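You operate a simulated robot arm through the tools that you are given. There is no shell and no other tool. Be economical: measure what you need, move in short steps, check, and stop when the job is done.

Carry out the task below with a simulated robot arm. There is one attempt and no reset: what you move stays moved.

TASK
Stack the 20 small silver block from the yellow-legged workbench top on top of the 10 small silver block. Then put the black type block marked "2" from the yellow-legged workbench top on top of the grey orange-striped brick and the black type block labelled "3" on top of the grey green-striped clay cube.

It is judged by the outcome, as a careful person would: the job done as asked, and still so three seconds after it is handed in. It fails if anything else is knocked over, pushed out of place, dropped, spilled or broken.

THE ROBOT
A 7-joint arm with a two-finger parallel gripper, fixed in place. Base frame: the origin is at the foot of the arm, x ahead of it, y to its left, z up; the work surface is at about z = 0. Lengths are in m, angles in rad, forces in N, time in s.
With the tool pointing down near the work surface it reaches from about 0.24 to 0.62 m from the base axis. Its first joint turns from -1.152 to 1.152 rad. Payload 2.6 kg.
Tool frame: the origin (TCP) lies between the finger pads and is the grasp point; the fingertips stand 0.03 m ahead of it; z points along the fingers, y is the line along which they close. The gripper opens to 0.094 m. The fingers are 0.028 m wide and 0.01 m thick; the gripper's body (0.05 by 0.096 m) begins 0.055 m behind the TCP.
Orientation is told as [roll, pitch, yaw] about the base's x, y, z axes, in that order, counted from this pose: with the fingers straight down and closing along the base's y, the tool's x points along the base's -x, its y along +y and its z along -z.

THE INTERFACE
- The arm moves only by the tool servo_tool. Its argument "targets" is a list of rows, each an object (a shift or turn left out is 0, a gripper value left out holds the last) with "dr": the turn, a rotation vector about the tool's x, y, z in rad, a list of three; "dp": the shift along the tool's x, y, z in m, a list of three; "hand": the opening, from 0 (shut) to 1 (fully open). In form: [{"dr": [ax, ay, az], "dp": [tx, ty, tz], "hand": hand}, ...]. A call has 1 to 10 rows; each row is the pose to reach, as a shift and turn from the pose commanded when the call began, along the tool's axes at that moment. A row lasts 0.2 s, in which the tool goes at most 0.05 m and 0.15 rad; a call with a longer step from one row to the next is refused whole, and so is a gripper value outside its range. A pose out of reach is approached as far as the arm can. The call stops where the force on the tool passes 40 N (or 10 N more than at its start, if that is more) or the arm is blocked; 0.2 s more then pass. The fingers move at their own pace (about 0.072 m/s each) and stop on an object; they squeeze with about 24 N. The grip force told is the motor's: it shows also when the fingers shut on nothing. Time passes only in rows, and 0.2 s behind the last, so rows that repeat a pose let the fingers close. It gives the time, the measured TCP pose, the force on the tool (base axes), the opening and the grip force at its end, in the units of the frame above (readings bear some noise), and new pictures: "pictures" is both (left out), scene, wrist or none.
- Cameras (640 x 400 px; columns grow to the right, rows downward): "scene" is fixed at [0.0136, 0.4257, 0.5549]; the picture's right is [-0.87, -0.50, 0.00], its down [-0.32, 0.56, -0.76] and it looks along [0.38, -0.66, -0.64] (base axes); focal length 240 px, centre (320, 200). "wrist" rides on the gripper at [-0.037, 0, -0.058] in the tool frame; the picture's right is [0.00, -1.00, 0.00], its down [0.97, 0.00, -0.24] and it looks along [0.24, 0.00, 0.97] (tool axes); focal length 218 px, centre (320, 200).
- probe_pixels(camera, pixels): there is no depth. For up to 12 entries [column, row, z] of the newest picture of that camera ("zoom" is the newest enlarged one), the place [x, y] in the base frame at which the ray of that pixel passes the height z, good to about 0.002 m, but the place of the scene camera against the robot may be out by one fixed shift of up to 0.012 m in any direction. No time passes.
- enlarge(camera, box): a new picture of the part [left, top, right, bottom] of that camera's present view, enlarged. No time passes.
- job_done(): hands the job in; it is judged then, once.

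Work in short steps. Measure before you move; look again where a grasp or a placing could have gone wrong, and mend it. You have 80 turns and 120 pictures in all, the two below and enlarged ones among them. Open the gripper and draw the arm clear of the work before you hand the job in, unless the task says otherwise; then end with one line.

The tools are called as a command line: name --argument value ..., lists and objects as JSON in quotes. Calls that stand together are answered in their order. servo_tool: Moves the arm, as the interface text tells. Its arguments: {"type":"object","properties":{"targets":{"type":"array"},"pictures":{"type":"string","enum":["both","scene","wrist","none"]}},"required":["targets"]} The other tools are called the same way: probe_pixels (camera, pixels) gives the place at which the rays of pixels pass given heights; enlarge (camera, box) takes an enlarged picture of a part of a camera's view; job_done () hands the job in.

At the start:

```text
clock: 0.0
position: [0.3845, -0.0263, 0.3897]
ee_rot: [-0.001, 0.001, 0.0]
wrist_force: [0.4, 0.4, 0.1]
finger_gap: 0.094
gripper_force: 0.2
```

scene: 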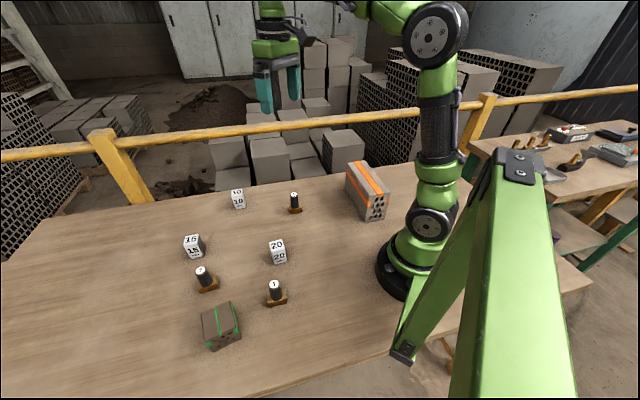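
wrist: 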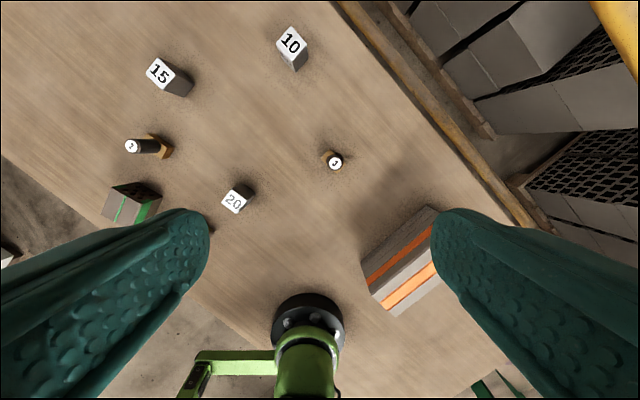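

The scene shows blocks 10, 15, 20, three type blocks, a brick and a clay cube. I enlarge both views to read labels and shapes.

enlarge --camera "scene" --box '[160, 150, 400, 360]'

enlarge --camera "wrist" --box '[90, 10, 450, 320]'

```text
1.90 times, centred on (280, 255) of scene
```

zoom: 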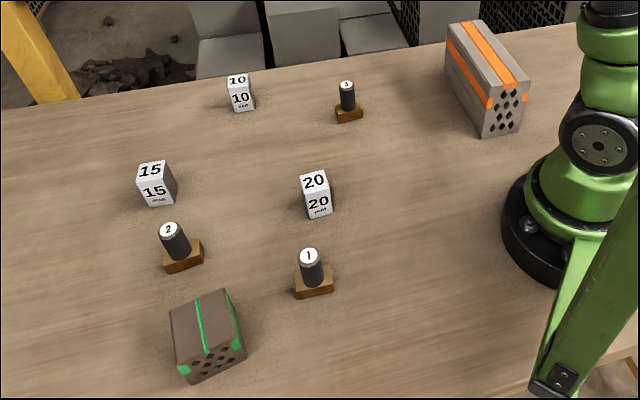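

```text
1.29 times, centred on (270, 165) of wrist
```

zoom: 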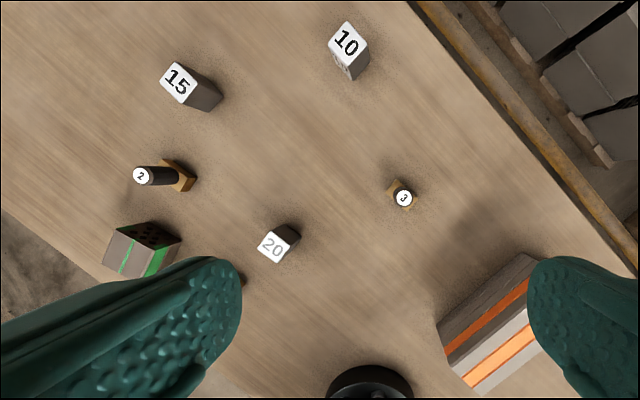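

I probe the tops of the items at assumed heights and the bases at the table to estimate size and place.

probe_pixels --camera "wrist" --pixels '[[235, 201, 0.05], [292, 43, 0.05], [160, 72, 0.05], [131, 146, 0.06], [335, 163, 0.06], [128, 206, 0.05], [405, 270, 0.08], [333, 156, 0], [165, 146, 0], [255, 187, 0], [295, 70, 0]]'

probe_pixels --camera "scene" --pixels '[[277, 244, 0.05], [237, 191, 0.05], [200, 269, 0.06], [294, 194, 0.06], [280, 265, 0], [240, 209, 0], [208, 290, 0], [295, 213, 0], [378, 220, 0], [213, 350, 0], [220, 318, 0.05], [190, 239, 0.05]]'

```text
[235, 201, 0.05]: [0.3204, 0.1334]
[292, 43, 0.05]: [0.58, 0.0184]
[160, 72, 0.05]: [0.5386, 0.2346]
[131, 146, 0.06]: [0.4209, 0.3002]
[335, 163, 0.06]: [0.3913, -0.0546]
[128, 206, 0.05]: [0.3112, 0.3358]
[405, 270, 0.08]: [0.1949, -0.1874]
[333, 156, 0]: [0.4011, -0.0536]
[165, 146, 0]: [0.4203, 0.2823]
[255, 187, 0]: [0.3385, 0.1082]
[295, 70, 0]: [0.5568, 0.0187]
```

```text
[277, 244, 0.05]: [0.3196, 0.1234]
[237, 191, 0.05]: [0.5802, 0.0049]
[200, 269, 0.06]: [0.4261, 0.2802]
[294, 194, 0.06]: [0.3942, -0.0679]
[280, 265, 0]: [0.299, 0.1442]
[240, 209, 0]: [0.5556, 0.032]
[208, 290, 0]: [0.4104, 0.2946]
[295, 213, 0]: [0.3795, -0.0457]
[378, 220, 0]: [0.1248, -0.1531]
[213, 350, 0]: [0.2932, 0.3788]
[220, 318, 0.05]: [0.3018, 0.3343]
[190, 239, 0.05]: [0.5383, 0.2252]
```

Scene probes are shifted about −0.01 in y against the wrist ones. I go over the 20 block (about [0.32, 0.125]) for a closer look.

servo_tool --targets '[{"dp": [0.013, 0.03, 0.03]}, {"dp": [0.026, 0.06, 0.06]}, {"dp": [0.039, 0.09, 0.09]}, {"dp": [0.052, 0.12, 0.12]}, {"dp": [0.065, 0.15, 0.15]}, {"dp": [0.065, 0.15, 0.15]}]' --pictures "wrist"

```text
clock: 1.4
position: [0.3223, 0.1232, 0.2427]
ee_rot: [0.001, 0.001, 0.0]
wrist_force: [0.8, 0.1, -0.5]
finger_gap: 0.094
gripper_force: 0.0
```

wrist: 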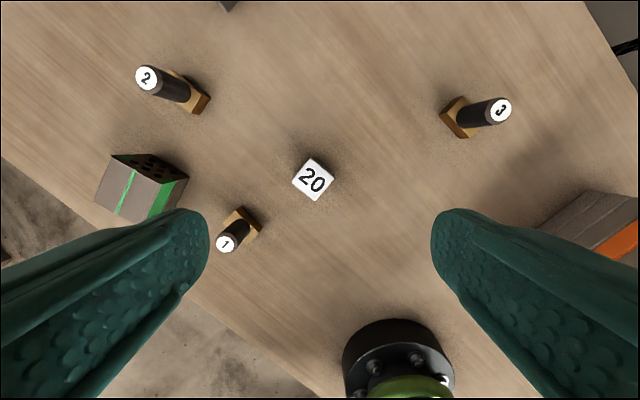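

The 20 block's top sits at about (313,180). I enlarge for its corners and turn.

enlarge --camera "wrist" --box '[264, 150, 360, 210]'

enlarge --camera "scene" --box '[170, 170, 330, 270]'

```text
6.67 times, centred on (312, 180) of wrist
```

zoom: 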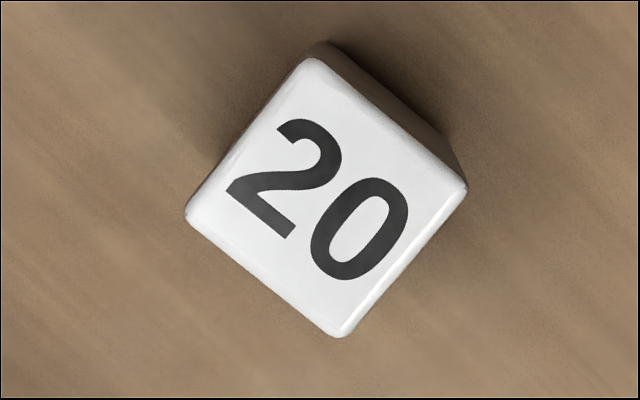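

```text
4.00 times, centred on (250, 220) of scene
```

zoom: 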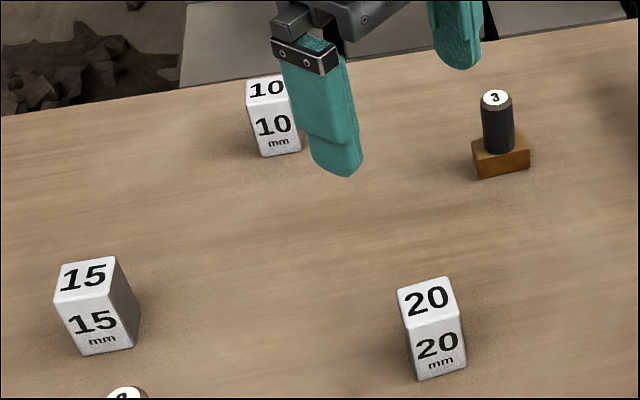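

Finding the block's height: bottom-front and top-front corners in the scene zoom must share x,y.

probe_pixels --camera "zoom" --pixels '[[417, 381, 0], [402, 318, 0.02], [402, 318, 0.03], [402, 318, 0.04], [466, 369, 0], [459, 306, 0.03], [459, 306, 0.04], [267, 157, 0], [250, 106, 0.03], [250, 106, 0.04]]'

probe_pixels --camera "wrist" --pixels '[[311.5, 158.5, 0.035], [334, 178.5, 0.035], [315, 200.5, 0.035], [291.7, 182.5, 0.035]]'

```text
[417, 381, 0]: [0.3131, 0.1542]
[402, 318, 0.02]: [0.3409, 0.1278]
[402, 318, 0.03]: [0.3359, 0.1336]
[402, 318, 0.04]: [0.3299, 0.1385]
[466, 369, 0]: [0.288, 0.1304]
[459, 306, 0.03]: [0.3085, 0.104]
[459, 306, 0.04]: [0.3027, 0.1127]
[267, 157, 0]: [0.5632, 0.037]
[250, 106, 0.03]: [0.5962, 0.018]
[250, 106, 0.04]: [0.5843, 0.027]
```

```text
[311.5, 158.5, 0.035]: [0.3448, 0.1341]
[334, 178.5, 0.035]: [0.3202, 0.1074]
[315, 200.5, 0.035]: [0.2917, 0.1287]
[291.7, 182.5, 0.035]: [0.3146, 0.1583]
```

Blocks are about 0.034 × 0.034 × 0.055 m and the 20 block is turned about 51°. Before grasping I look at the 10 block from above to measure its place and turn.

servo_tool --targets '[{"dp": [-0.04, -0.02, 0]}, {"dp": [-0.08, -0.04, 0]}, {"dp": [-0.12, -0.06, 0]}, {"dp": [-0.16, -0.08, 0]}, {"dp": [-0.2, -0.1, 0]}, {"dp": [-0.225, -0.108, 0]}, {"dp": [-0.225, -0.108, 0]}]' --pictures "wrist"

enlarge --camera "wrist" --box '[264, 140, 376, 210]'

```text
clock: 3.0
position: [0.5445, 0.0137, 0.2384]
ee_rot: [0.001, -0.001, 0.0]
wrist_force: [0.4, 0.5, -0.1]
finger_gap: 0.0941
gripper_force: 0.1
```

wrist: 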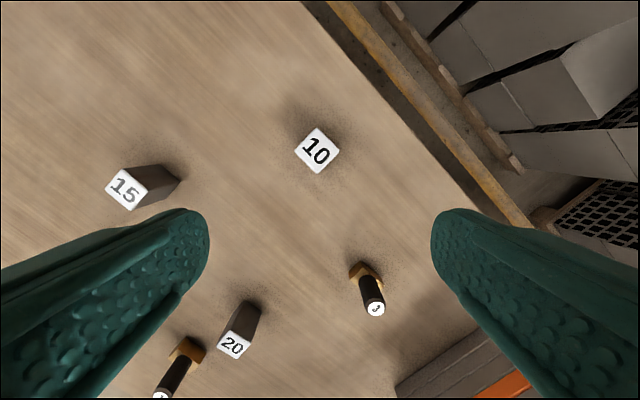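

```text
5.71 times, centred on (320, 175) of wrist
```

zoom: 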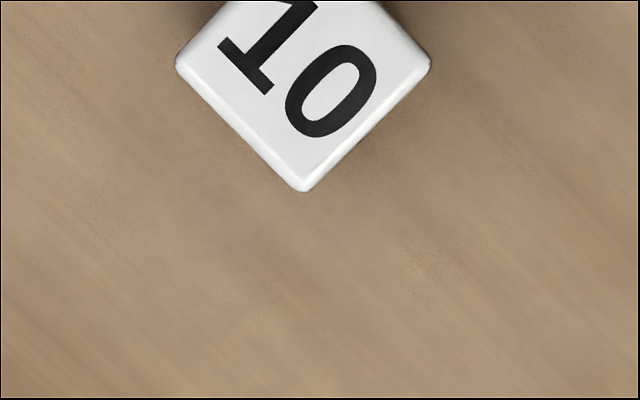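

enlarge --camera "wrist" --box '[269, 118, 365, 178]'

```text
6.67 times, centred on (317, 148) of wrist
```

zoom: 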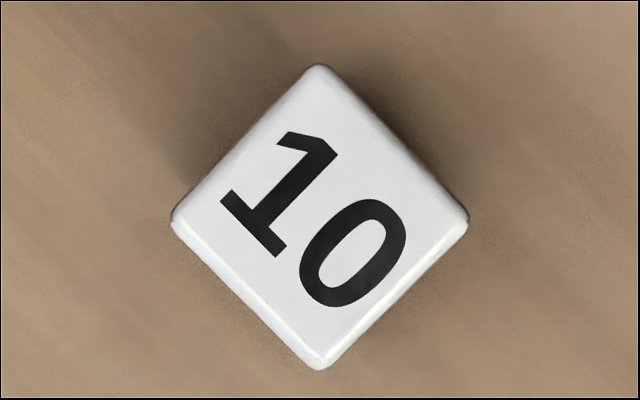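

The 10 block's corners are clear; I probe them at heights around its top. I also probe the same block's 20-neighbour edges for height from this oblique view.

probe_pixels --camera "zoom" --pixels '[[318, 64, 0.055], [469, 220, 0.055], [319, 371, 0.055], [170, 220, 0.055], [319, 218, 0.055], [319, 218, 0.045]]'

probe_pixels --camera "wrist" --pixels '[[262, 305, 0], [250, 340, 0.05], [250, 340, 0.06], [179, 179, 0], [147, 191, 0.05], [147, 191, 0.06]]'

enlarge --camera "wrist" --box '[90, 150, 250, 250]'

```text
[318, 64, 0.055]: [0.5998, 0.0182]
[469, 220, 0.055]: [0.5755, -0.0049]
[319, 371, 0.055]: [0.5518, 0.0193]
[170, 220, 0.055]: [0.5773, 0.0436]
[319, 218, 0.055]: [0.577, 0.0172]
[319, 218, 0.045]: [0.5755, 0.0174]
```

```text
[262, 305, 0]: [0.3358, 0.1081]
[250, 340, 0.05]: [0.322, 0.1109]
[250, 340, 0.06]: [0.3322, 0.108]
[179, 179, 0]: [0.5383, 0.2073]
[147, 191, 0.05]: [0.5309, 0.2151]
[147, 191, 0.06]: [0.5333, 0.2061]
```

```text
4.00 times, centred on (170, 200) of wrist
```

zoom: 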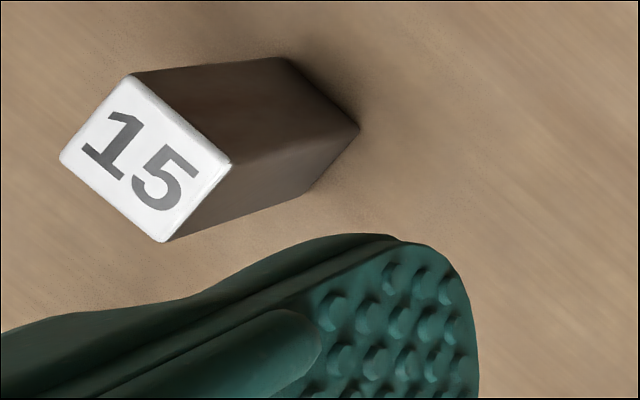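

Block height is about 0.06; the 10 block is centred near [0.577, 0.0185], turned 43.5°; the 20 block near [0.322, 0.131], turned 51°. I go above the 20 block, turning the tool +0.68 about its z.

servo_tool --targets '[{"dp": [0.032, 0.0166, 0.0], "dr": [0, 0, 0.097]}, {"dp": [0.064, 0.0333, 0.0], "dr": [0, 0, 0.194]}, {"dp": [0.096, 0.05, 0.01], "dr": [0, 0, 0.291]}, {"dp": [0.128, 0.0665, 0.03], "dr": [0, 0, 0.388]}, {"dp": [0.16, 0.083, 0.05], "dr": [0, 0, 0.485]}, {"dp": [0.192, 0.1, 0.07], "dr": [0, 0, 0.582]}, {"dp": [0.2237, 0.1164, 0.09], "dr": [0, 0, 0.681]}, {"dp": [0.2237, 0.1164, 0.09], "dr": [0, 0, 0.681]}]' --pictures "wrist"

```text
clock: 4.8
position: [0.3222, 0.1316, 0.1501]
ee_rot: [0.0, 0.0, -0.681]
wrist_force: [0.6, 0.3, -0.3]
finger_gap: 0.094
gripper_force: 0.2
```

wrist: 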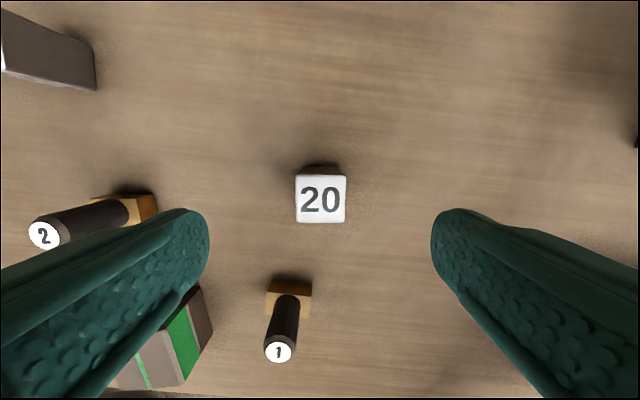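

Block 20 is square in the view, centred at (320,199). I probe the centre at its top height for a check.

probe_pixels --camera "wrist" --pixels '[[320.5, 198.5, 0.06], [296, 175, 0.06], [346, 175, 0.06], [320, 165, 0]]'

```text
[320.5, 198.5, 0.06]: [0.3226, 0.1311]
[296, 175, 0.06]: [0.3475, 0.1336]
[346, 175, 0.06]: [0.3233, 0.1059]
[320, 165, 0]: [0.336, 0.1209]
```

The centre is [0.3226, 0.1311], matching the TCP. I go straight down 0.11 and close.

servo_tool --targets '[{"dp": [0, 0, 0.04]}, {"dp": [0, 0, 0.08]}, {"dp": [0, 0, 0.11]}, {"dp": [0, 0, 0.11]}, {"dp": [0, 0, 0.11], "hand": 0.1}, {"dp": [0, 0, 0.11], "hand": 0.1}, {"dp": [0, 0, 0.11], "hand": 0.1}, {"dp": [0, 0, 0.11], "hand": 0.1}]' --pictures "wrist"

```text
clock: 6.6
position: [0.3224, 0.1305, 0.0407]
ee_rot: [-0.001, 0.001, -0.681]
wrist_force: [0.7, 0.2, -0.9]
finger_gap: 0.0404
gripper_force: 23.8
```

wrist: 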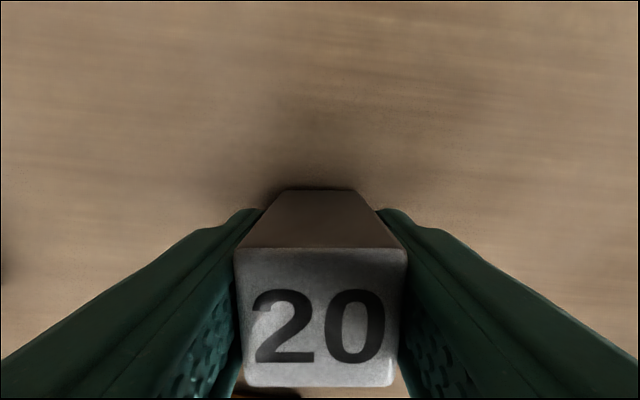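

Gripped at gap 0.040; combining the views, blocks are more like 0.04 wide and 0.05 high. I lift 0.12 and check.

servo_tool --targets '[{"dp": [0, 0, -0.03]}, {"dp": [0, 0, -0.07]}, {"dp": [0, 0, -0.11]}, {"dp": [0, 0, -0.12]}]' --pictures "scene"

```text
clock: 7.6
position: [0.3214, 0.1315, 0.1603]
ee_rot: [0.001, 0.0, -0.681]
wrist_force: [0.0, 0.5, -4.0]
finger_gap: 0.0402
gripper_force: 24.3
```

scene: 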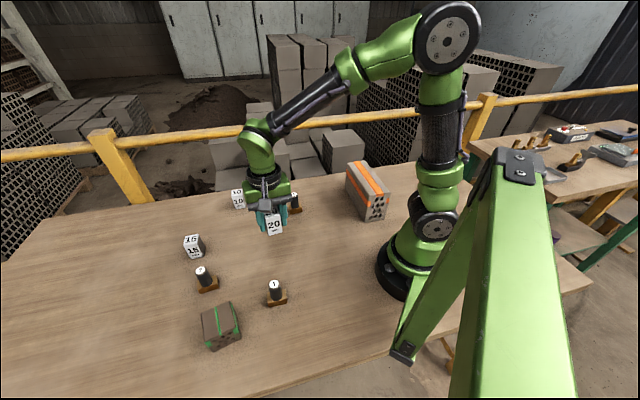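

Block 20 is held clear (weight ≈4 N). I carry it over the 10 block, turning 0.131 more to match it.

servo_tool --targets '[{"dp": [-0.0385, 0.0103, 0], "dr": [0, 0, 0.02]}, {"dp": [-0.077, 0.0206, 0], "dr": [0, 0, 0.04]}, {"dp": [-0.1155, 0.0309, 0], "dr": [0, 0, 0.06]}, {"dp": [-0.154, 0.0412, 0], "dr": [0, 0, 0.08]}, {"dp": [-0.1925, 0.0515, 0], "dr": [0, 0, 0.1]}, {"dp": [-0.231, 0.0619, 0], "dr": [0, 0, 0.12]}, {"dp": [-0.2693, 0.0722, 0], "dr": [0, 0, 0.131]}, {"dp": [-0.2693, 0.0722, 0], "dr": [0, 0, 0.131]}, {"dp": [-0.2693, 0.0722, 0.025], "dr": [0, 0, 0.131]}, {"dp": [-0.2693, 0.0722, 0.025], "dr": [0, 0, 0.131]}]'

enlarge --camera "scene" --box '[190, 150, 286, 210]'

```text
clock: 9.8
position: [0.5744, 0.0183, 0.1342]
ee_rot: [-0.001, 0.001, -0.812]
wrist_force: [0.7, 0.7, -2.4]
finger_gap: 0.0406
gripper_force: 23.8
```

scene: 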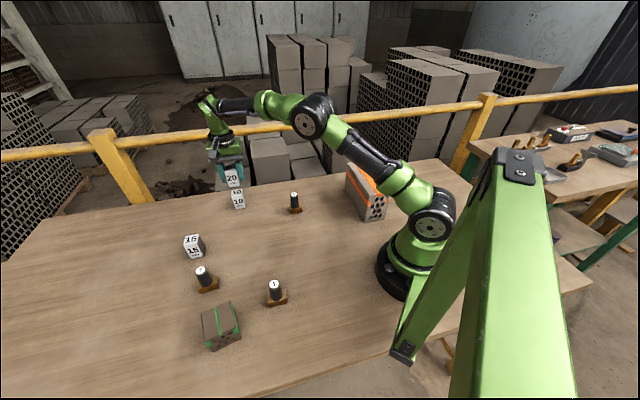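
wrist: 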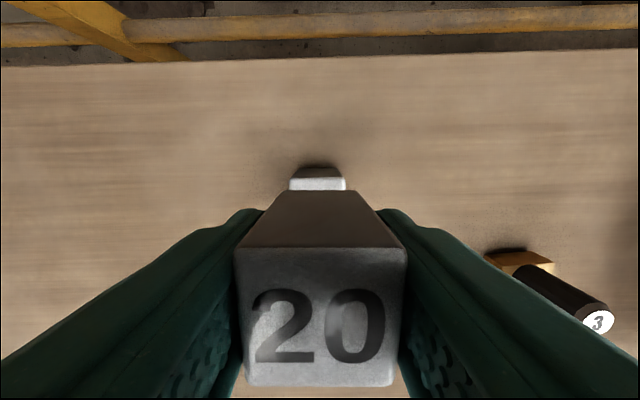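

```text
6.67 times, centred on (238, 180) of scene
```

zoom: 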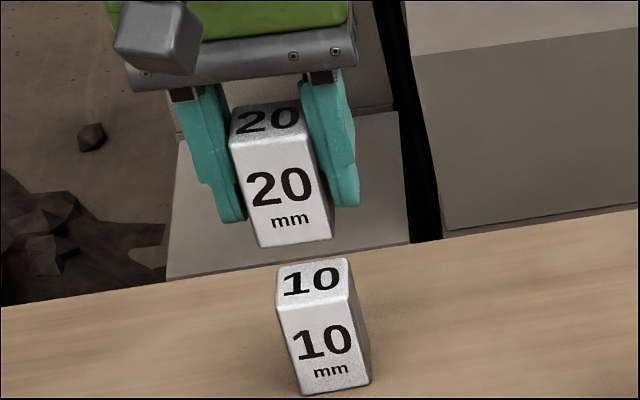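

In the wrist view the far top edge of 10 (row ≈178, cols 290–345) shows just past the held block's bottom edge (row ≈190). I probe both to check alignment.

enlarge --camera "wrist" --box '[256, 150, 384, 230]'

probe_pixels --camera "wrist" --pixels '[[290, 178.5, 0.05], [345, 178.5, 0.05], [290, 178.5, 0.06], [345, 178.5, 0.06], [287, 190, 0.094], [356, 190, 0.094]]'

```text
5.00 times, centred on (320, 190) of wrist
```

zoom: 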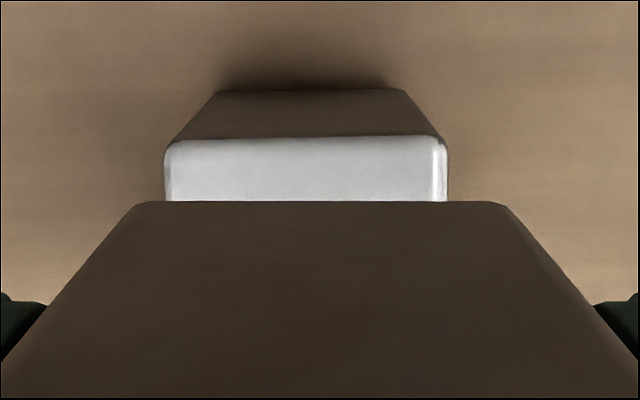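

```text
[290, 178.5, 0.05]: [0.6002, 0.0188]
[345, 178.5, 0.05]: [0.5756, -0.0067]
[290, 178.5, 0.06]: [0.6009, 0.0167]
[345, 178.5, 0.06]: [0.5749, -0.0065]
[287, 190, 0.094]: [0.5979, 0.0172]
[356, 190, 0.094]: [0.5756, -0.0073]
```

Held block is aligned to within ~1.5 mm; I shift +0.0013 along tool y and descend to just above the contact height.

servo_tool --targets '[{"dp": [0, 0.0013, 0.01]}, {"dp": [0, 0.0013, 0.02]}, {"dp": [0, 0.0013, 0.028]}, {"dp": [0, 0.0013, 0.033]}, {"dp": [0, 0.0013, 0.033]}]' --pictures "wrist"

enlarge --camera "scene" --box '[190, 155, 286, 215]'

```text
clock: 11.0
position: [0.576, 0.018, 0.1007]
ee_rot: [0.0, 0.0, -0.812]
wrist_force: [-0.4, 0.1, -3.7]
finger_gap: 0.0406
gripper_force: 24.0
```

wrist: 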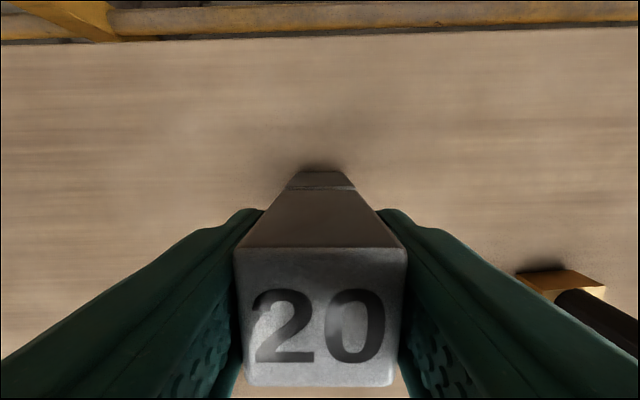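

```text
6.67 times, centred on (238, 185) of scene
```

zoom: 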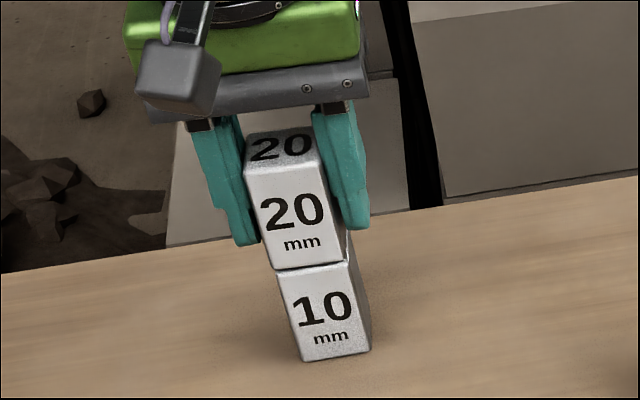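

Well aligned, little gap remaining. I lower in 2 mm steps, watching the force.

servo_tool --targets '[{"dp": [0, 0, 0.002]}, {"dp": [0, 0, 0.004]}, {"dp": [0, 0, 0.006]}]' --pictures "none"

enlarge --camera "scene" --box '[206, 165, 270, 205]'

```text
clock: 11.8
position: [0.5767, 0.0183, 0.0998]
ee_rot: [0.005, -0.005, -0.812]
wrist_force: [-5.9, -0.4, 20.4]
finger_gap: 0.0403
gripper_force: 24.1
```

```text
10.00 times, centred on (238, 185) of scene
```

zoom: 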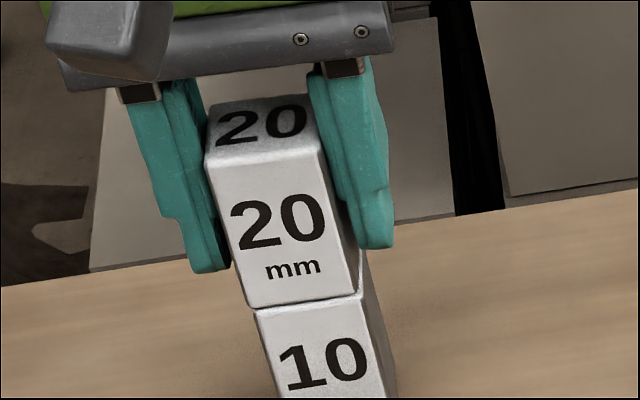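

Contact (20 N up) with the block seated; offset is only ~2 mm on a 40 mm face. I ease the press off and open the fingers.

servo_tool --targets '[{"dp": [0, 0, -0.003]}, {"dp": [0, 0, -0.004]}, {"dp": [0, 0, -0.004]}]' --pictures "none"

```text
clock: 12.6
position: [0.5759, 0.0184, 0.1002]
ee_rot: [-0.001, -0.001, -0.812]
wrist_force: [1.9, -0.5, 2.9]
finger_gap: 0.0405
gripper_force: 24.0
```

Force is nearly nil, so I release and rise.

servo_tool --targets '[{"hand": 0.7}, {"hand": 0.8}, {"hand": 0.8}, {"dp": [0, 0, -0.03]}, {"dp": [0, 0, -0.07]}, {"dp": [0, 0, -0.11]}, {"dp": [0, 0, -0.14], "hand": 1}]'

enlarge --camera "scene" --box '[190, 155, 286, 215]'

```text
clock: 14.2
position: [0.5763, 0.0193, 0.2436]
ee_rot: [-0.001, 0.0, -0.81]
wrist_force: [0.3, 0.2, -0.2]
finger_gap: 0.0941
gripper_force: 0.1
```

scene: 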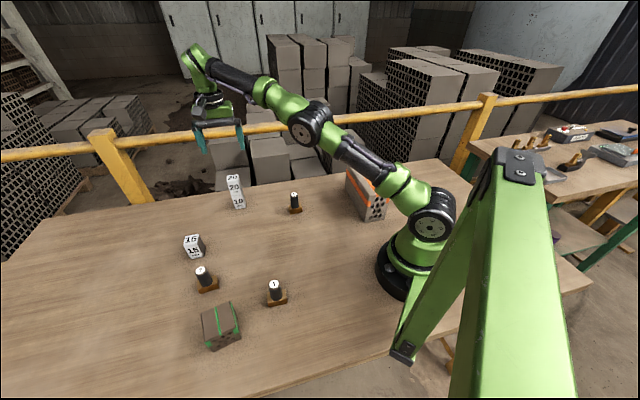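
wrist: 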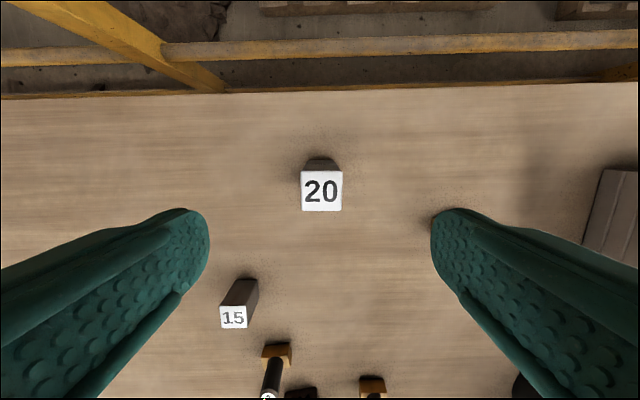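

```text
6.67 times, centred on (238, 185) of scene
```

zoom: 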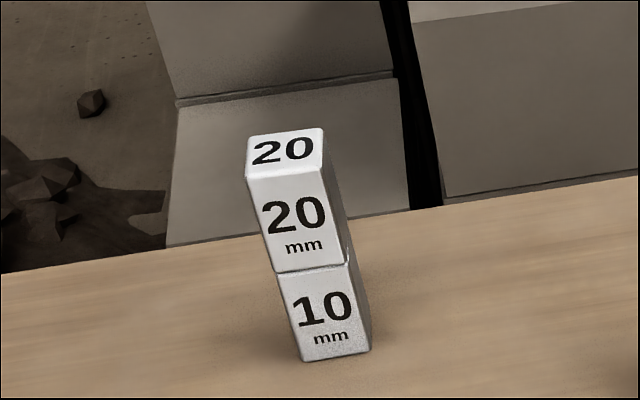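

Stack stands well. Now I look at the brick from above: moving toward [0.23, −0.146, 0.28], turning back to yaw 0.

servo_tool --targets '[{"dp": [0.0131, -0.0405, -0.004], "dr": [0, 0, -0.09]}, {"dp": [0.0263, -0.081, -0.009], "dr": [0, 0, -0.18]}, {"dp": [0.0394, -0.1216, -0.013], "dr": [0, 0, -0.27]}, {"dp": [0.0526, -0.1621, -0.018], "dr": [0, 0, -0.36]}, {"dp": [0.0657, -0.2026, -0.022], "dr": [0, 0, -0.45]}, {"dp": [0.0789, -0.2431, -0.027], "dr": [0, 0, -0.54]}, {"dp": [0.092, -0.2837, -0.031], "dr": [0, 0, -0.63]}, {"dp": [0.1052, -0.3242, -0.036], "dr": [0, 0, -0.72]}, {"dp": [0.1183, -0.3647, -0.04], "dr": [0, 0, -0.812]}, {"dp": [0.1183, -0.3647, -0.04], "dr": [0, 0, -0.812]}]'

```text
clock: 16.4
position: [0.2305, -0.1467, 0.2769]
ee_rot: [0.0, -0.001, 0.002]
wrist_force: [0.5, 0.2, 0.1]
finger_gap: 0.094
gripper_force: 0.0
```

scene: 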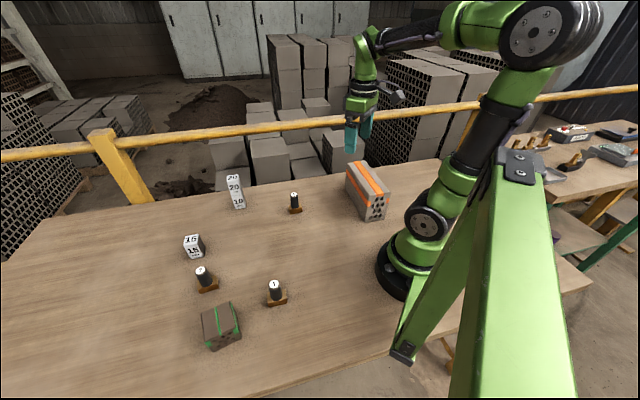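
wrist: 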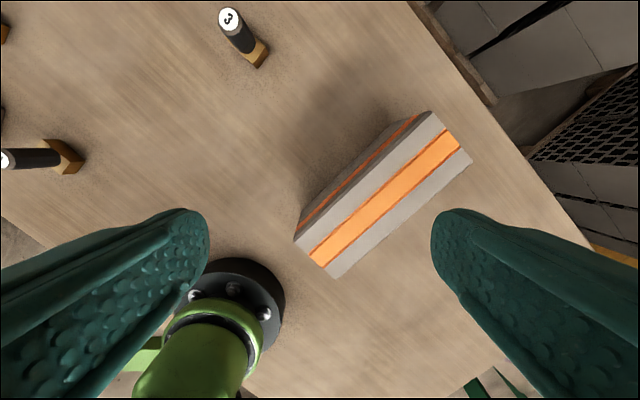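

Brick top corners in the wrist: (432,111), (473,160), (337,278), (295,240). I zoom in the scene to get its height.

enlarge --camera "scene" --box '[328, 145, 408, 235]'

enlarge --camera "wrist" --box '[270, 95, 494, 295]'

```text
4.44 times, centred on (368, 190) of scene
```

zoom: 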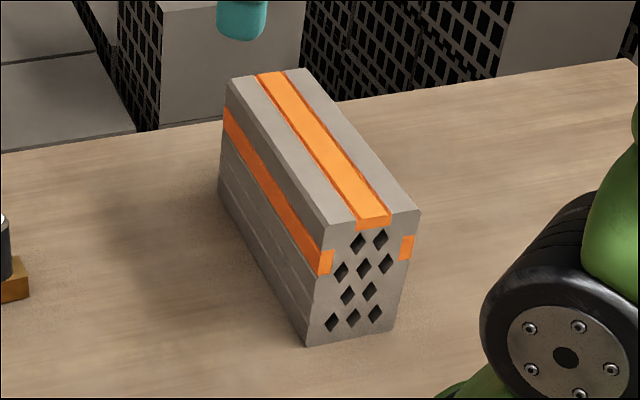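

```text
2.00 times, centred on (382, 195) of wrist
```

zoom: 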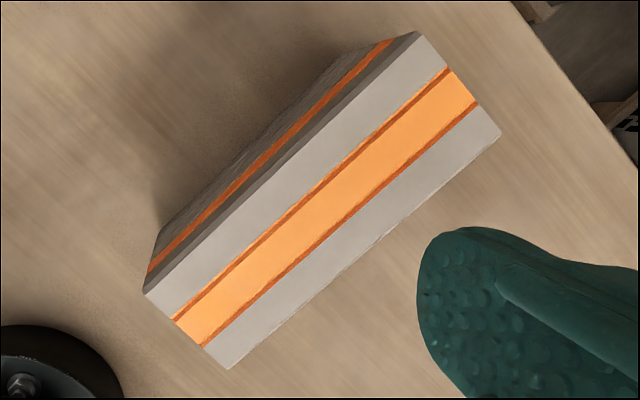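

probe_pixels --camera "scene" --pixels '[[364.85, 223.1, 0], [369.35, 195.85, 0.08], [369.35, 195.85, 0.1], [369.35, 195.85, 0.12], [385.8, 219.4, 0], [390.5, 192.5, 0.08], [390.5, 192.5, 0.1]]'

probe_pixels --camera "wrist" --pixels '[[430, 111, 0.1], [472, 162, 0.1], [336, 279, 0.1], [295, 241, 0.1]]'

```text
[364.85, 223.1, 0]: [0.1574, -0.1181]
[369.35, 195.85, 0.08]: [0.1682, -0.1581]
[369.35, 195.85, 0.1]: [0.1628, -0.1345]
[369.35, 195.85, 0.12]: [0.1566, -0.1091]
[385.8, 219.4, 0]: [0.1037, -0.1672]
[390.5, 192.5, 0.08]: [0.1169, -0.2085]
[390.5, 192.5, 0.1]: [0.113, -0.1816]
```

```text
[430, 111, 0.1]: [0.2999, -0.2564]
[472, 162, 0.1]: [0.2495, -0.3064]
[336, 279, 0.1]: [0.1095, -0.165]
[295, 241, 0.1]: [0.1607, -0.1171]
```

Brick height ≈0.113, top centre ≈[0.208, −0.208], long axis −45°. Now I view type 3 from above.

servo_tool --targets '[{"dp": [-0.027, 0.0194, 0.01]}, {"dp": [-0.054, 0.0388, 0.02]}, {"dp": [-0.081, 0.0582, 0.035]}, {"dp": [-0.108, 0.0776, 0.05]}, {"dp": [-0.135, 0.097, 0.07]}, {"dp": [-0.135, 0.097, 0.07]}]' --pictures "wrist"

enlarge --camera "scene" --box '[263, 180, 327, 220]'

enlarge --camera "wrist" --box '[272, 120, 368, 180]'

```text
clock: 17.8
position: [0.3664, -0.0491, 0.2099]
ee_rot: [-0.001, 0.0, -0.001]
wrist_force: [-0.2, -0.9, -0.5]
finger_gap: 0.0942
gripper_force: 0.0
```

wrist: 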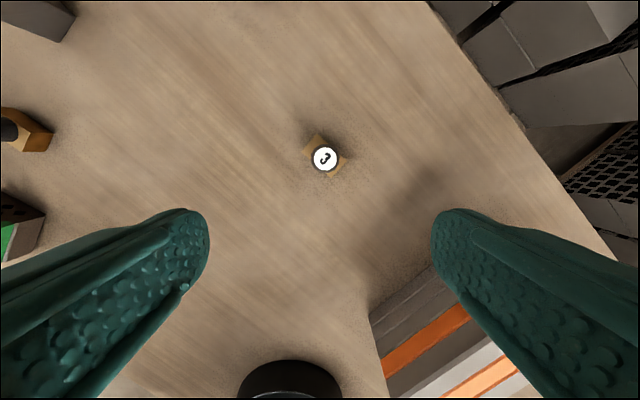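

```text
10.00 times, centred on (295, 200) of scene
```

zoom: 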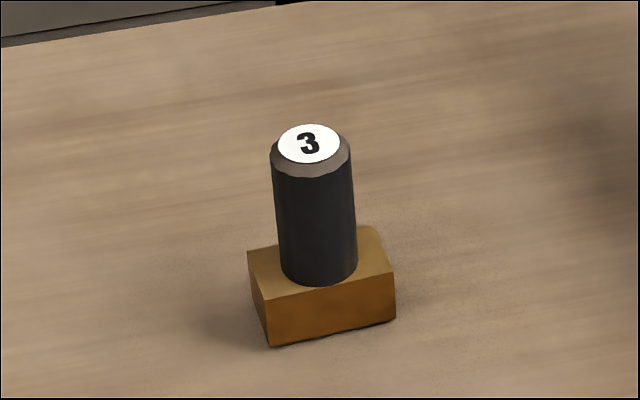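

```text
6.67 times, centred on (320, 150) of wrist
```

zoom: 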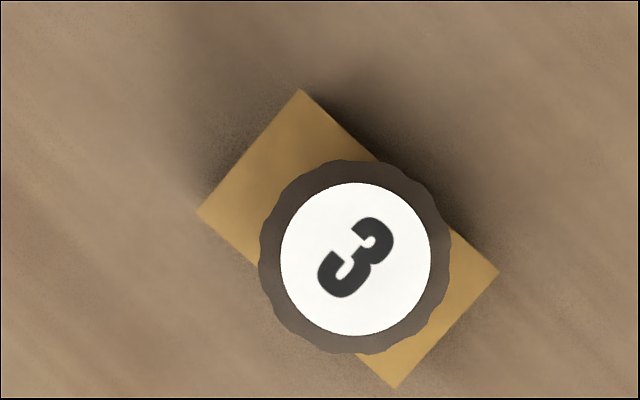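

Type 3: base ≈0.046 × 0.028 with its long axis near 48°, fluted cylinder ≈0.026 across. I probe for base and cylinder heights.

probe_pixels --camera "scene" --pixels '[[290, 214.7, 0], [289.4, 209.8, 0.01], [289.4, 209.8, 0.02], [302.5, 212, 0], [302.3, 207.1, 0.01], [302.3, 207.1, 0.02], [294, 194.4, 0.06], [294, 194.4, 0.07], [294, 194.4, 0.08]]'

probe_pixels --camera "zoom" --pixels '[[348, 240, 0.02], [348, 240, 0.015], [355, 258, 0.06], [355, 258, 0.07]]'

```text
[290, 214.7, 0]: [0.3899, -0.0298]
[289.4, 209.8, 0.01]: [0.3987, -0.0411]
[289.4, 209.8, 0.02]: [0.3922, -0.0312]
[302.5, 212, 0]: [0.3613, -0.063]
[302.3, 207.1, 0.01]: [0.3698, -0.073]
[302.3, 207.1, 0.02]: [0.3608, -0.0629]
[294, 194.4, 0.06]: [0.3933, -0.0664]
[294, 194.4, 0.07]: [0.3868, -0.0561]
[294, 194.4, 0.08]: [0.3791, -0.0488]
```

```text
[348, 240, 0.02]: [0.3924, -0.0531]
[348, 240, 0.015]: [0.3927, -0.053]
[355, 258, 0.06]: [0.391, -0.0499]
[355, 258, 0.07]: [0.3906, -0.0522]
```

Base top ≈0.021, cylinder top ≈0.065, centre ≈[0.391, −0.0525]. I go above it with the tool turned so the fingers close across the base's short side (yaw +0.855).

servo_tool --targets '[{"dp": [-0.004, -0.0005, 0.013], "dr": [0, 0, -0.142]}, {"dp": [-0.008, -0.001, 0.026], "dr": [0, 0, -0.284]}, {"dp": [-0.012, -0.0016, 0.039], "dr": [0, 0, -0.426]}, {"dp": [-0.016, -0.0021, 0.052], "dr": [0, 0, -0.568]}, {"dp": [-0.02, -0.0026, 0.065], "dr": [0, 0, -0.71]}, {"dp": [-0.025, -0.0032, 0.078], "dr": [0, 0, -0.855]}, {"dp": [-0.025, -0.0032, 0.078], "dr": [0, 0, -0.855]}]' --pictures "wrist"

enlarge --camera "wrist" --box '[240, 150, 400, 250]'

```text
clock: 19.4
position: [0.3884, -0.0536, 0.1323]
ee_rot: [0.002, 0.0, 0.86]
wrist_force: [0.2, -0.3, 0.2]
finger_gap: 0.094
gripper_force: 0.1
```

wrist: 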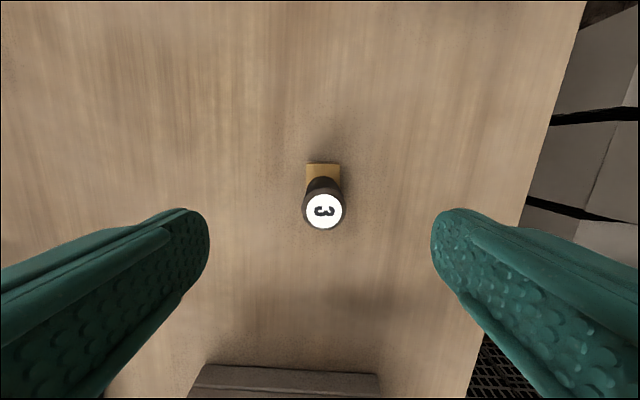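

```text
4.00 times, centred on (320, 200) of wrist
```

zoom: 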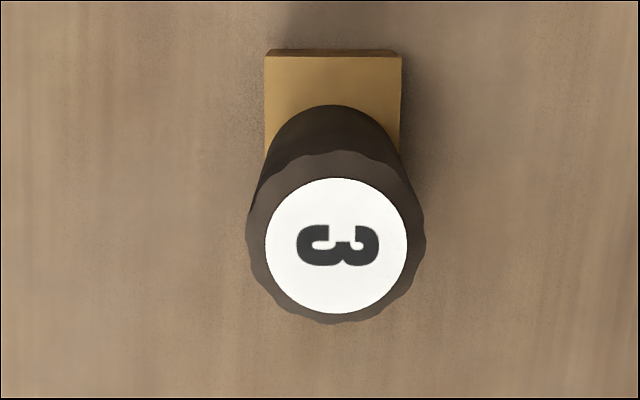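

probe_pixels --camera "wrist" --pixels '[[324, 211.3, 0.065], [324, 211.3, 0.07], [323.5, 163, 0.021], [320, 211, 0.065]]'

```text
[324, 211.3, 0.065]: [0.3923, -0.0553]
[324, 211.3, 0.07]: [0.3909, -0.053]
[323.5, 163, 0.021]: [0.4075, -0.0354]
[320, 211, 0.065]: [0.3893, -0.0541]
```

Cylinder is ~2 mm toward −y of the tool; I shift by −0.0022, descend to TCP z ≈0.055 (tips above the base) and close.

servo_tool --targets '[{"dp": [0, -0.0022, 0.03]}, {"dp": [0, -0.0022, 0.06]}, {"dp": [0, -0.0022, 0.075]}, {"dp": [0, -0.0022, 0.075], "hand": 0.5}, {"dp": [0, -0.0022, 0.075], "hand": 0.1}, {"dp": [0, -0.0022, 0.075], "hand": 0.1}, {"dp": [0, -0.0022, 0.075], "hand": 0.1}, {"dp": [0, -0.0022, 0.075], "hand": 0.1}]'

enlarge --camera "scene" --box '[263, 170, 327, 220]'

```text
clock: 21.2
position: [0.3935, -0.0534, 0.058]
ee_rot: [-0.002, 0.0, 0.854]
wrist_force: [0.3, 0.4, -0.2]
finger_gap: 0.0252
gripper_force: 23.8
```

scene: 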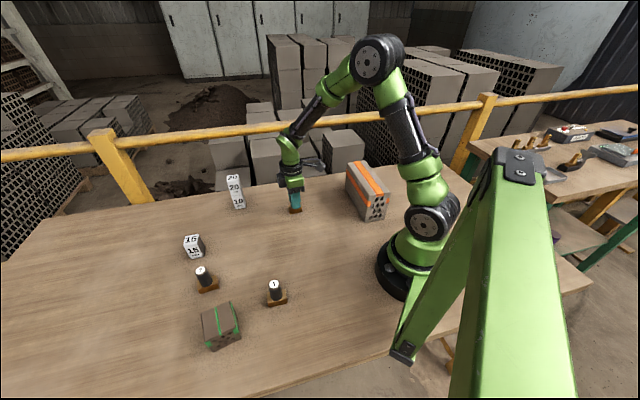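
wrist: 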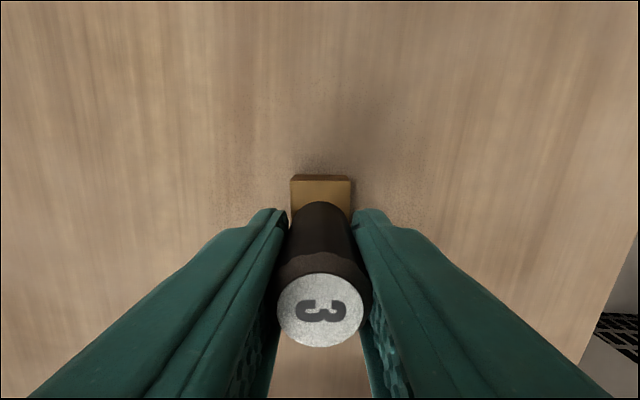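

```text
8.00 times, centred on (295, 195) of scene
```

zoom: 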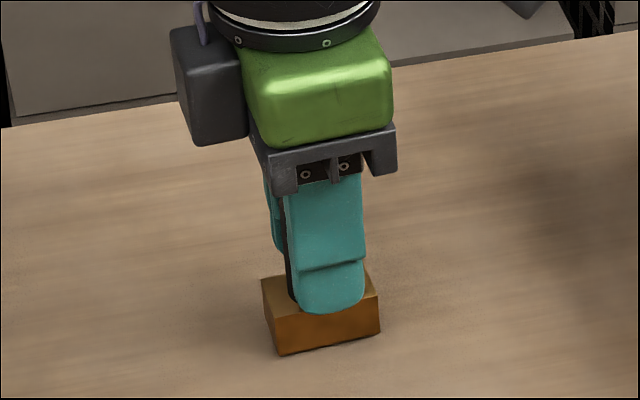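

Gripped (gap 0.025). I lift 0.12 and carry toward [0.342, 0.217], short of the clay cube, for a view of it.

servo_tool --targets '[{"dp": [0, 0, -0.03]}, {"dp": [0, 0, -0.075]}, {"dp": [0, 0, -0.12]}, {"dp": [-0.0244, 0.0307, -0.12]}, {"dp": [-0.0489, 0.0614, -0.12]}, {"dp": [-0.0733, 0.0921, -0.12]}, {"dp": [-0.0977, 0.1228, -0.12]}, {"dp": [-0.1221, 0.1535, -0.12]}, {"dp": [-0.1466, 0.1842, -0.12]}, {"dp": [-0.171, 0.2149, -0.12]}]'

enlarge --camera "scene" --box '[180, 290, 260, 360]'

```text
clock: 23.4
position: [0.3422, 0.2164, 0.1773]
ee_rot: [0.0, 0.001, 0.853]
wrist_force: [0.9, -0.6, -2.2]
finger_gap: 0.0252
gripper_force: 24.5
```

scene: 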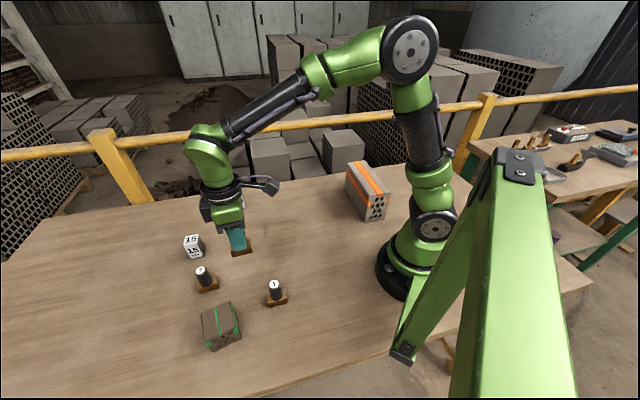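
wrist: 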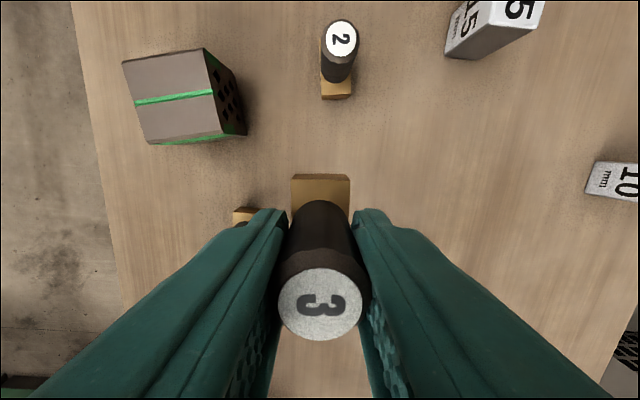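

```text
5.71 times, centred on (220, 325) of scene
```

zoom: 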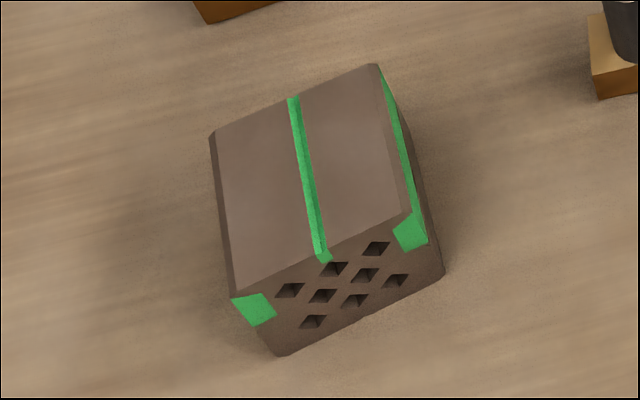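

Clay top corners in the wrist: (122,62), (202,49), (225,132), (147,144); the base corner below (225,132) is at (246,134). I probe for height and centre.

probe_pixels --camera "wrist" --pixels '[[246, 134, 0], [225, 132, 0.05], [225, 132, 0.06], [225, 132, 0.07], [122, 62, 0.06], [202, 49, 0.06], [147, 144, 0.06]]'

probe_pixels --camera "scene" --pixels '[[213, 352.3, 0], [205, 342, 0.04], [205, 342, 0.06], [241.8, 338, 0], [237, 326, 0.04], [237, 326, 0.06]]'

```text
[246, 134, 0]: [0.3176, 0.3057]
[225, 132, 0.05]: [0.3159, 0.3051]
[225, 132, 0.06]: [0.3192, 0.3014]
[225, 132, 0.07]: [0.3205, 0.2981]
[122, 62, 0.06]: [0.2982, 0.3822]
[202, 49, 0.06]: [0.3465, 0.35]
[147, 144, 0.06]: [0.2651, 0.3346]
```

```text
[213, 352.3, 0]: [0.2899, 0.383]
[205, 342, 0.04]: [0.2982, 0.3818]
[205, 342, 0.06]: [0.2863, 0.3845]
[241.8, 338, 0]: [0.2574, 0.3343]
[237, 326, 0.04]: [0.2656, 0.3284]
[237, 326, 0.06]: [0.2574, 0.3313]
```

Clay top ≈0.055 high, centre ≈[0.3055, 0.345], edges along 56°/146°. I move over it, turning −0.12 to line up.

servo_tool --targets '[{"dp": [-0.0183, 0.0279, 0], "dr": [0, 0, -0.03]}, {"dp": [-0.0367, 0.0558, 0], "dr": [0, 0, -0.06]}, {"dp": [-0.055, 0.0837, 0], "dr": [0, 0, -0.09]}, {"dp": [-0.0733, 0.1116, 0], "dr": [0, 0, -0.12]}, {"dp": [-0.0733, 0.1116, 0.03], "dr": [0, 0, -0.12]}, {"dp": [-0.0733, 0.1116, 0.03], "dr": [0, 0, -0.12]}]'

enlarge --camera "scene" --box '[172, 260, 268, 360]'

```text
clock: 24.8
position: [0.3048, 0.345, 0.1463]
ee_rot: [0.002, 0.0, 0.976]
wrist_force: [0.9, 0.7, -1.7]
finger_gap: 0.0254
gripper_force: 23.9
```

scene: 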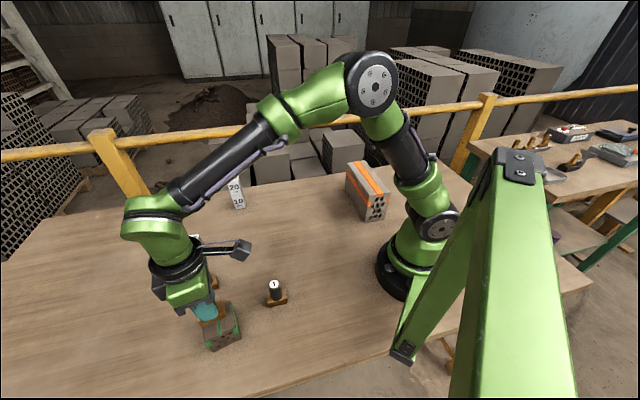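
wrist: 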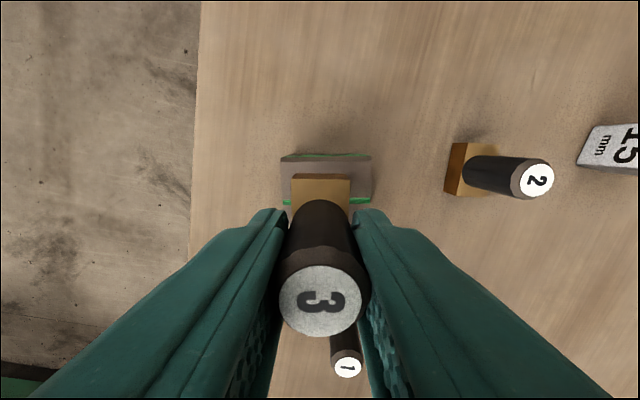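

```text
4.00 times, centred on (220, 310) of scene
```

zoom: 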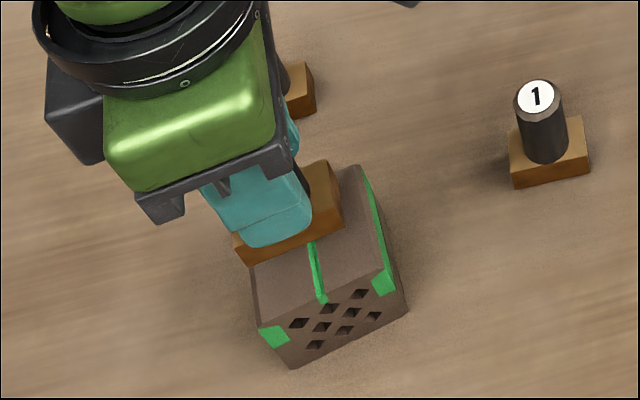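

In the wrist view the clay's centre stripe (row ≈201) and top edges (cols 281–371) show behind the held base. I probe these to fine-centre.

enlarge --camera "wrist" --box '[256, 140, 400, 230]'

probe_pixels --camera "wrist" --pixels '[[281, 161, 0.055], [371, 161, 0.055], [286, 202, 0.055], [360, 200, 0.055], [292, 178, 0.09], [350, 178, 0.09]]'

```text
4.44 times, centred on (328, 185) of wrist
```

zoom: 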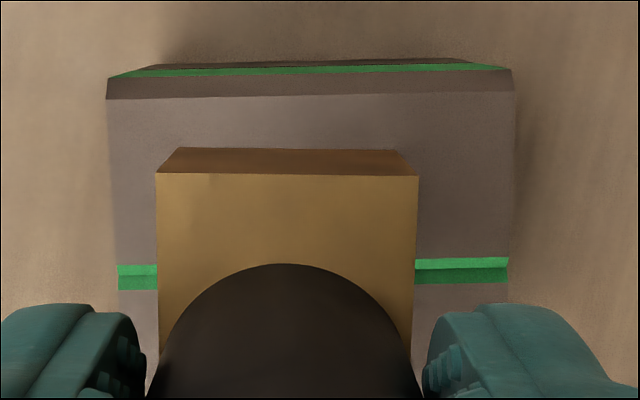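

```text
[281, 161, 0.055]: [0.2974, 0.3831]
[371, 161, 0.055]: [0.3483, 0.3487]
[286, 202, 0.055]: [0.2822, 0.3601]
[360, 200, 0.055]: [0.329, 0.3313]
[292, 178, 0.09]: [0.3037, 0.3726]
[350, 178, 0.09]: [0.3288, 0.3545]
```

Cube centre is ≈[0.308, 0.3445]; I shift −0.0027 in tool y and descend 0.025 to just above contact.

servo_tool --targets '[{"dp": [-0.001, -0.0027, 0.01]}, {"dp": [-0.001, -0.0027, 0.018]}, {"dp": [-0.001, -0.0027, 0.025]}, {"dp": [-0.001, -0.0027, 0.025]}]' --pictures "none"

enlarge --camera "scene" --box '[172, 280, 268, 360]'

```text
clock: 25.8
position: [0.3069, 0.3447, 0.1226]
ee_rot: [0.001, 0.0, 0.977]
wrist_force: [0.6, -0.2, -1.0]
finger_gap: 0.0253
gripper_force: 23.5
```

```text
5.00 times, centred on (220, 320) of scene
```

zoom: 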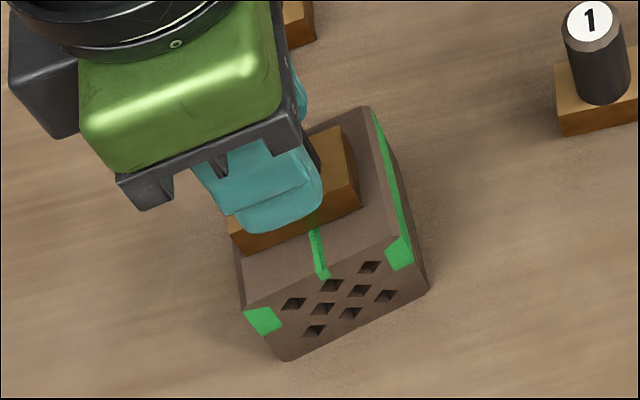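

Still no contact; I lower 2 mm per row.

servo_tool --targets '[{"dp": [0, 0, 0.002]}, {"dp": [0, 0, 0.004]}, {"dp": [0, 0, 0.006]}]' --pictures "none"

```text
clock: 26.6
position: [0.309, 0.3457, 0.1191]
ee_rot: [-0.001, -0.008, 0.976]
wrist_force: [-3.2, 3.6, 23.9]
finger_gap: 0.0252
gripper_force: 23.9
```

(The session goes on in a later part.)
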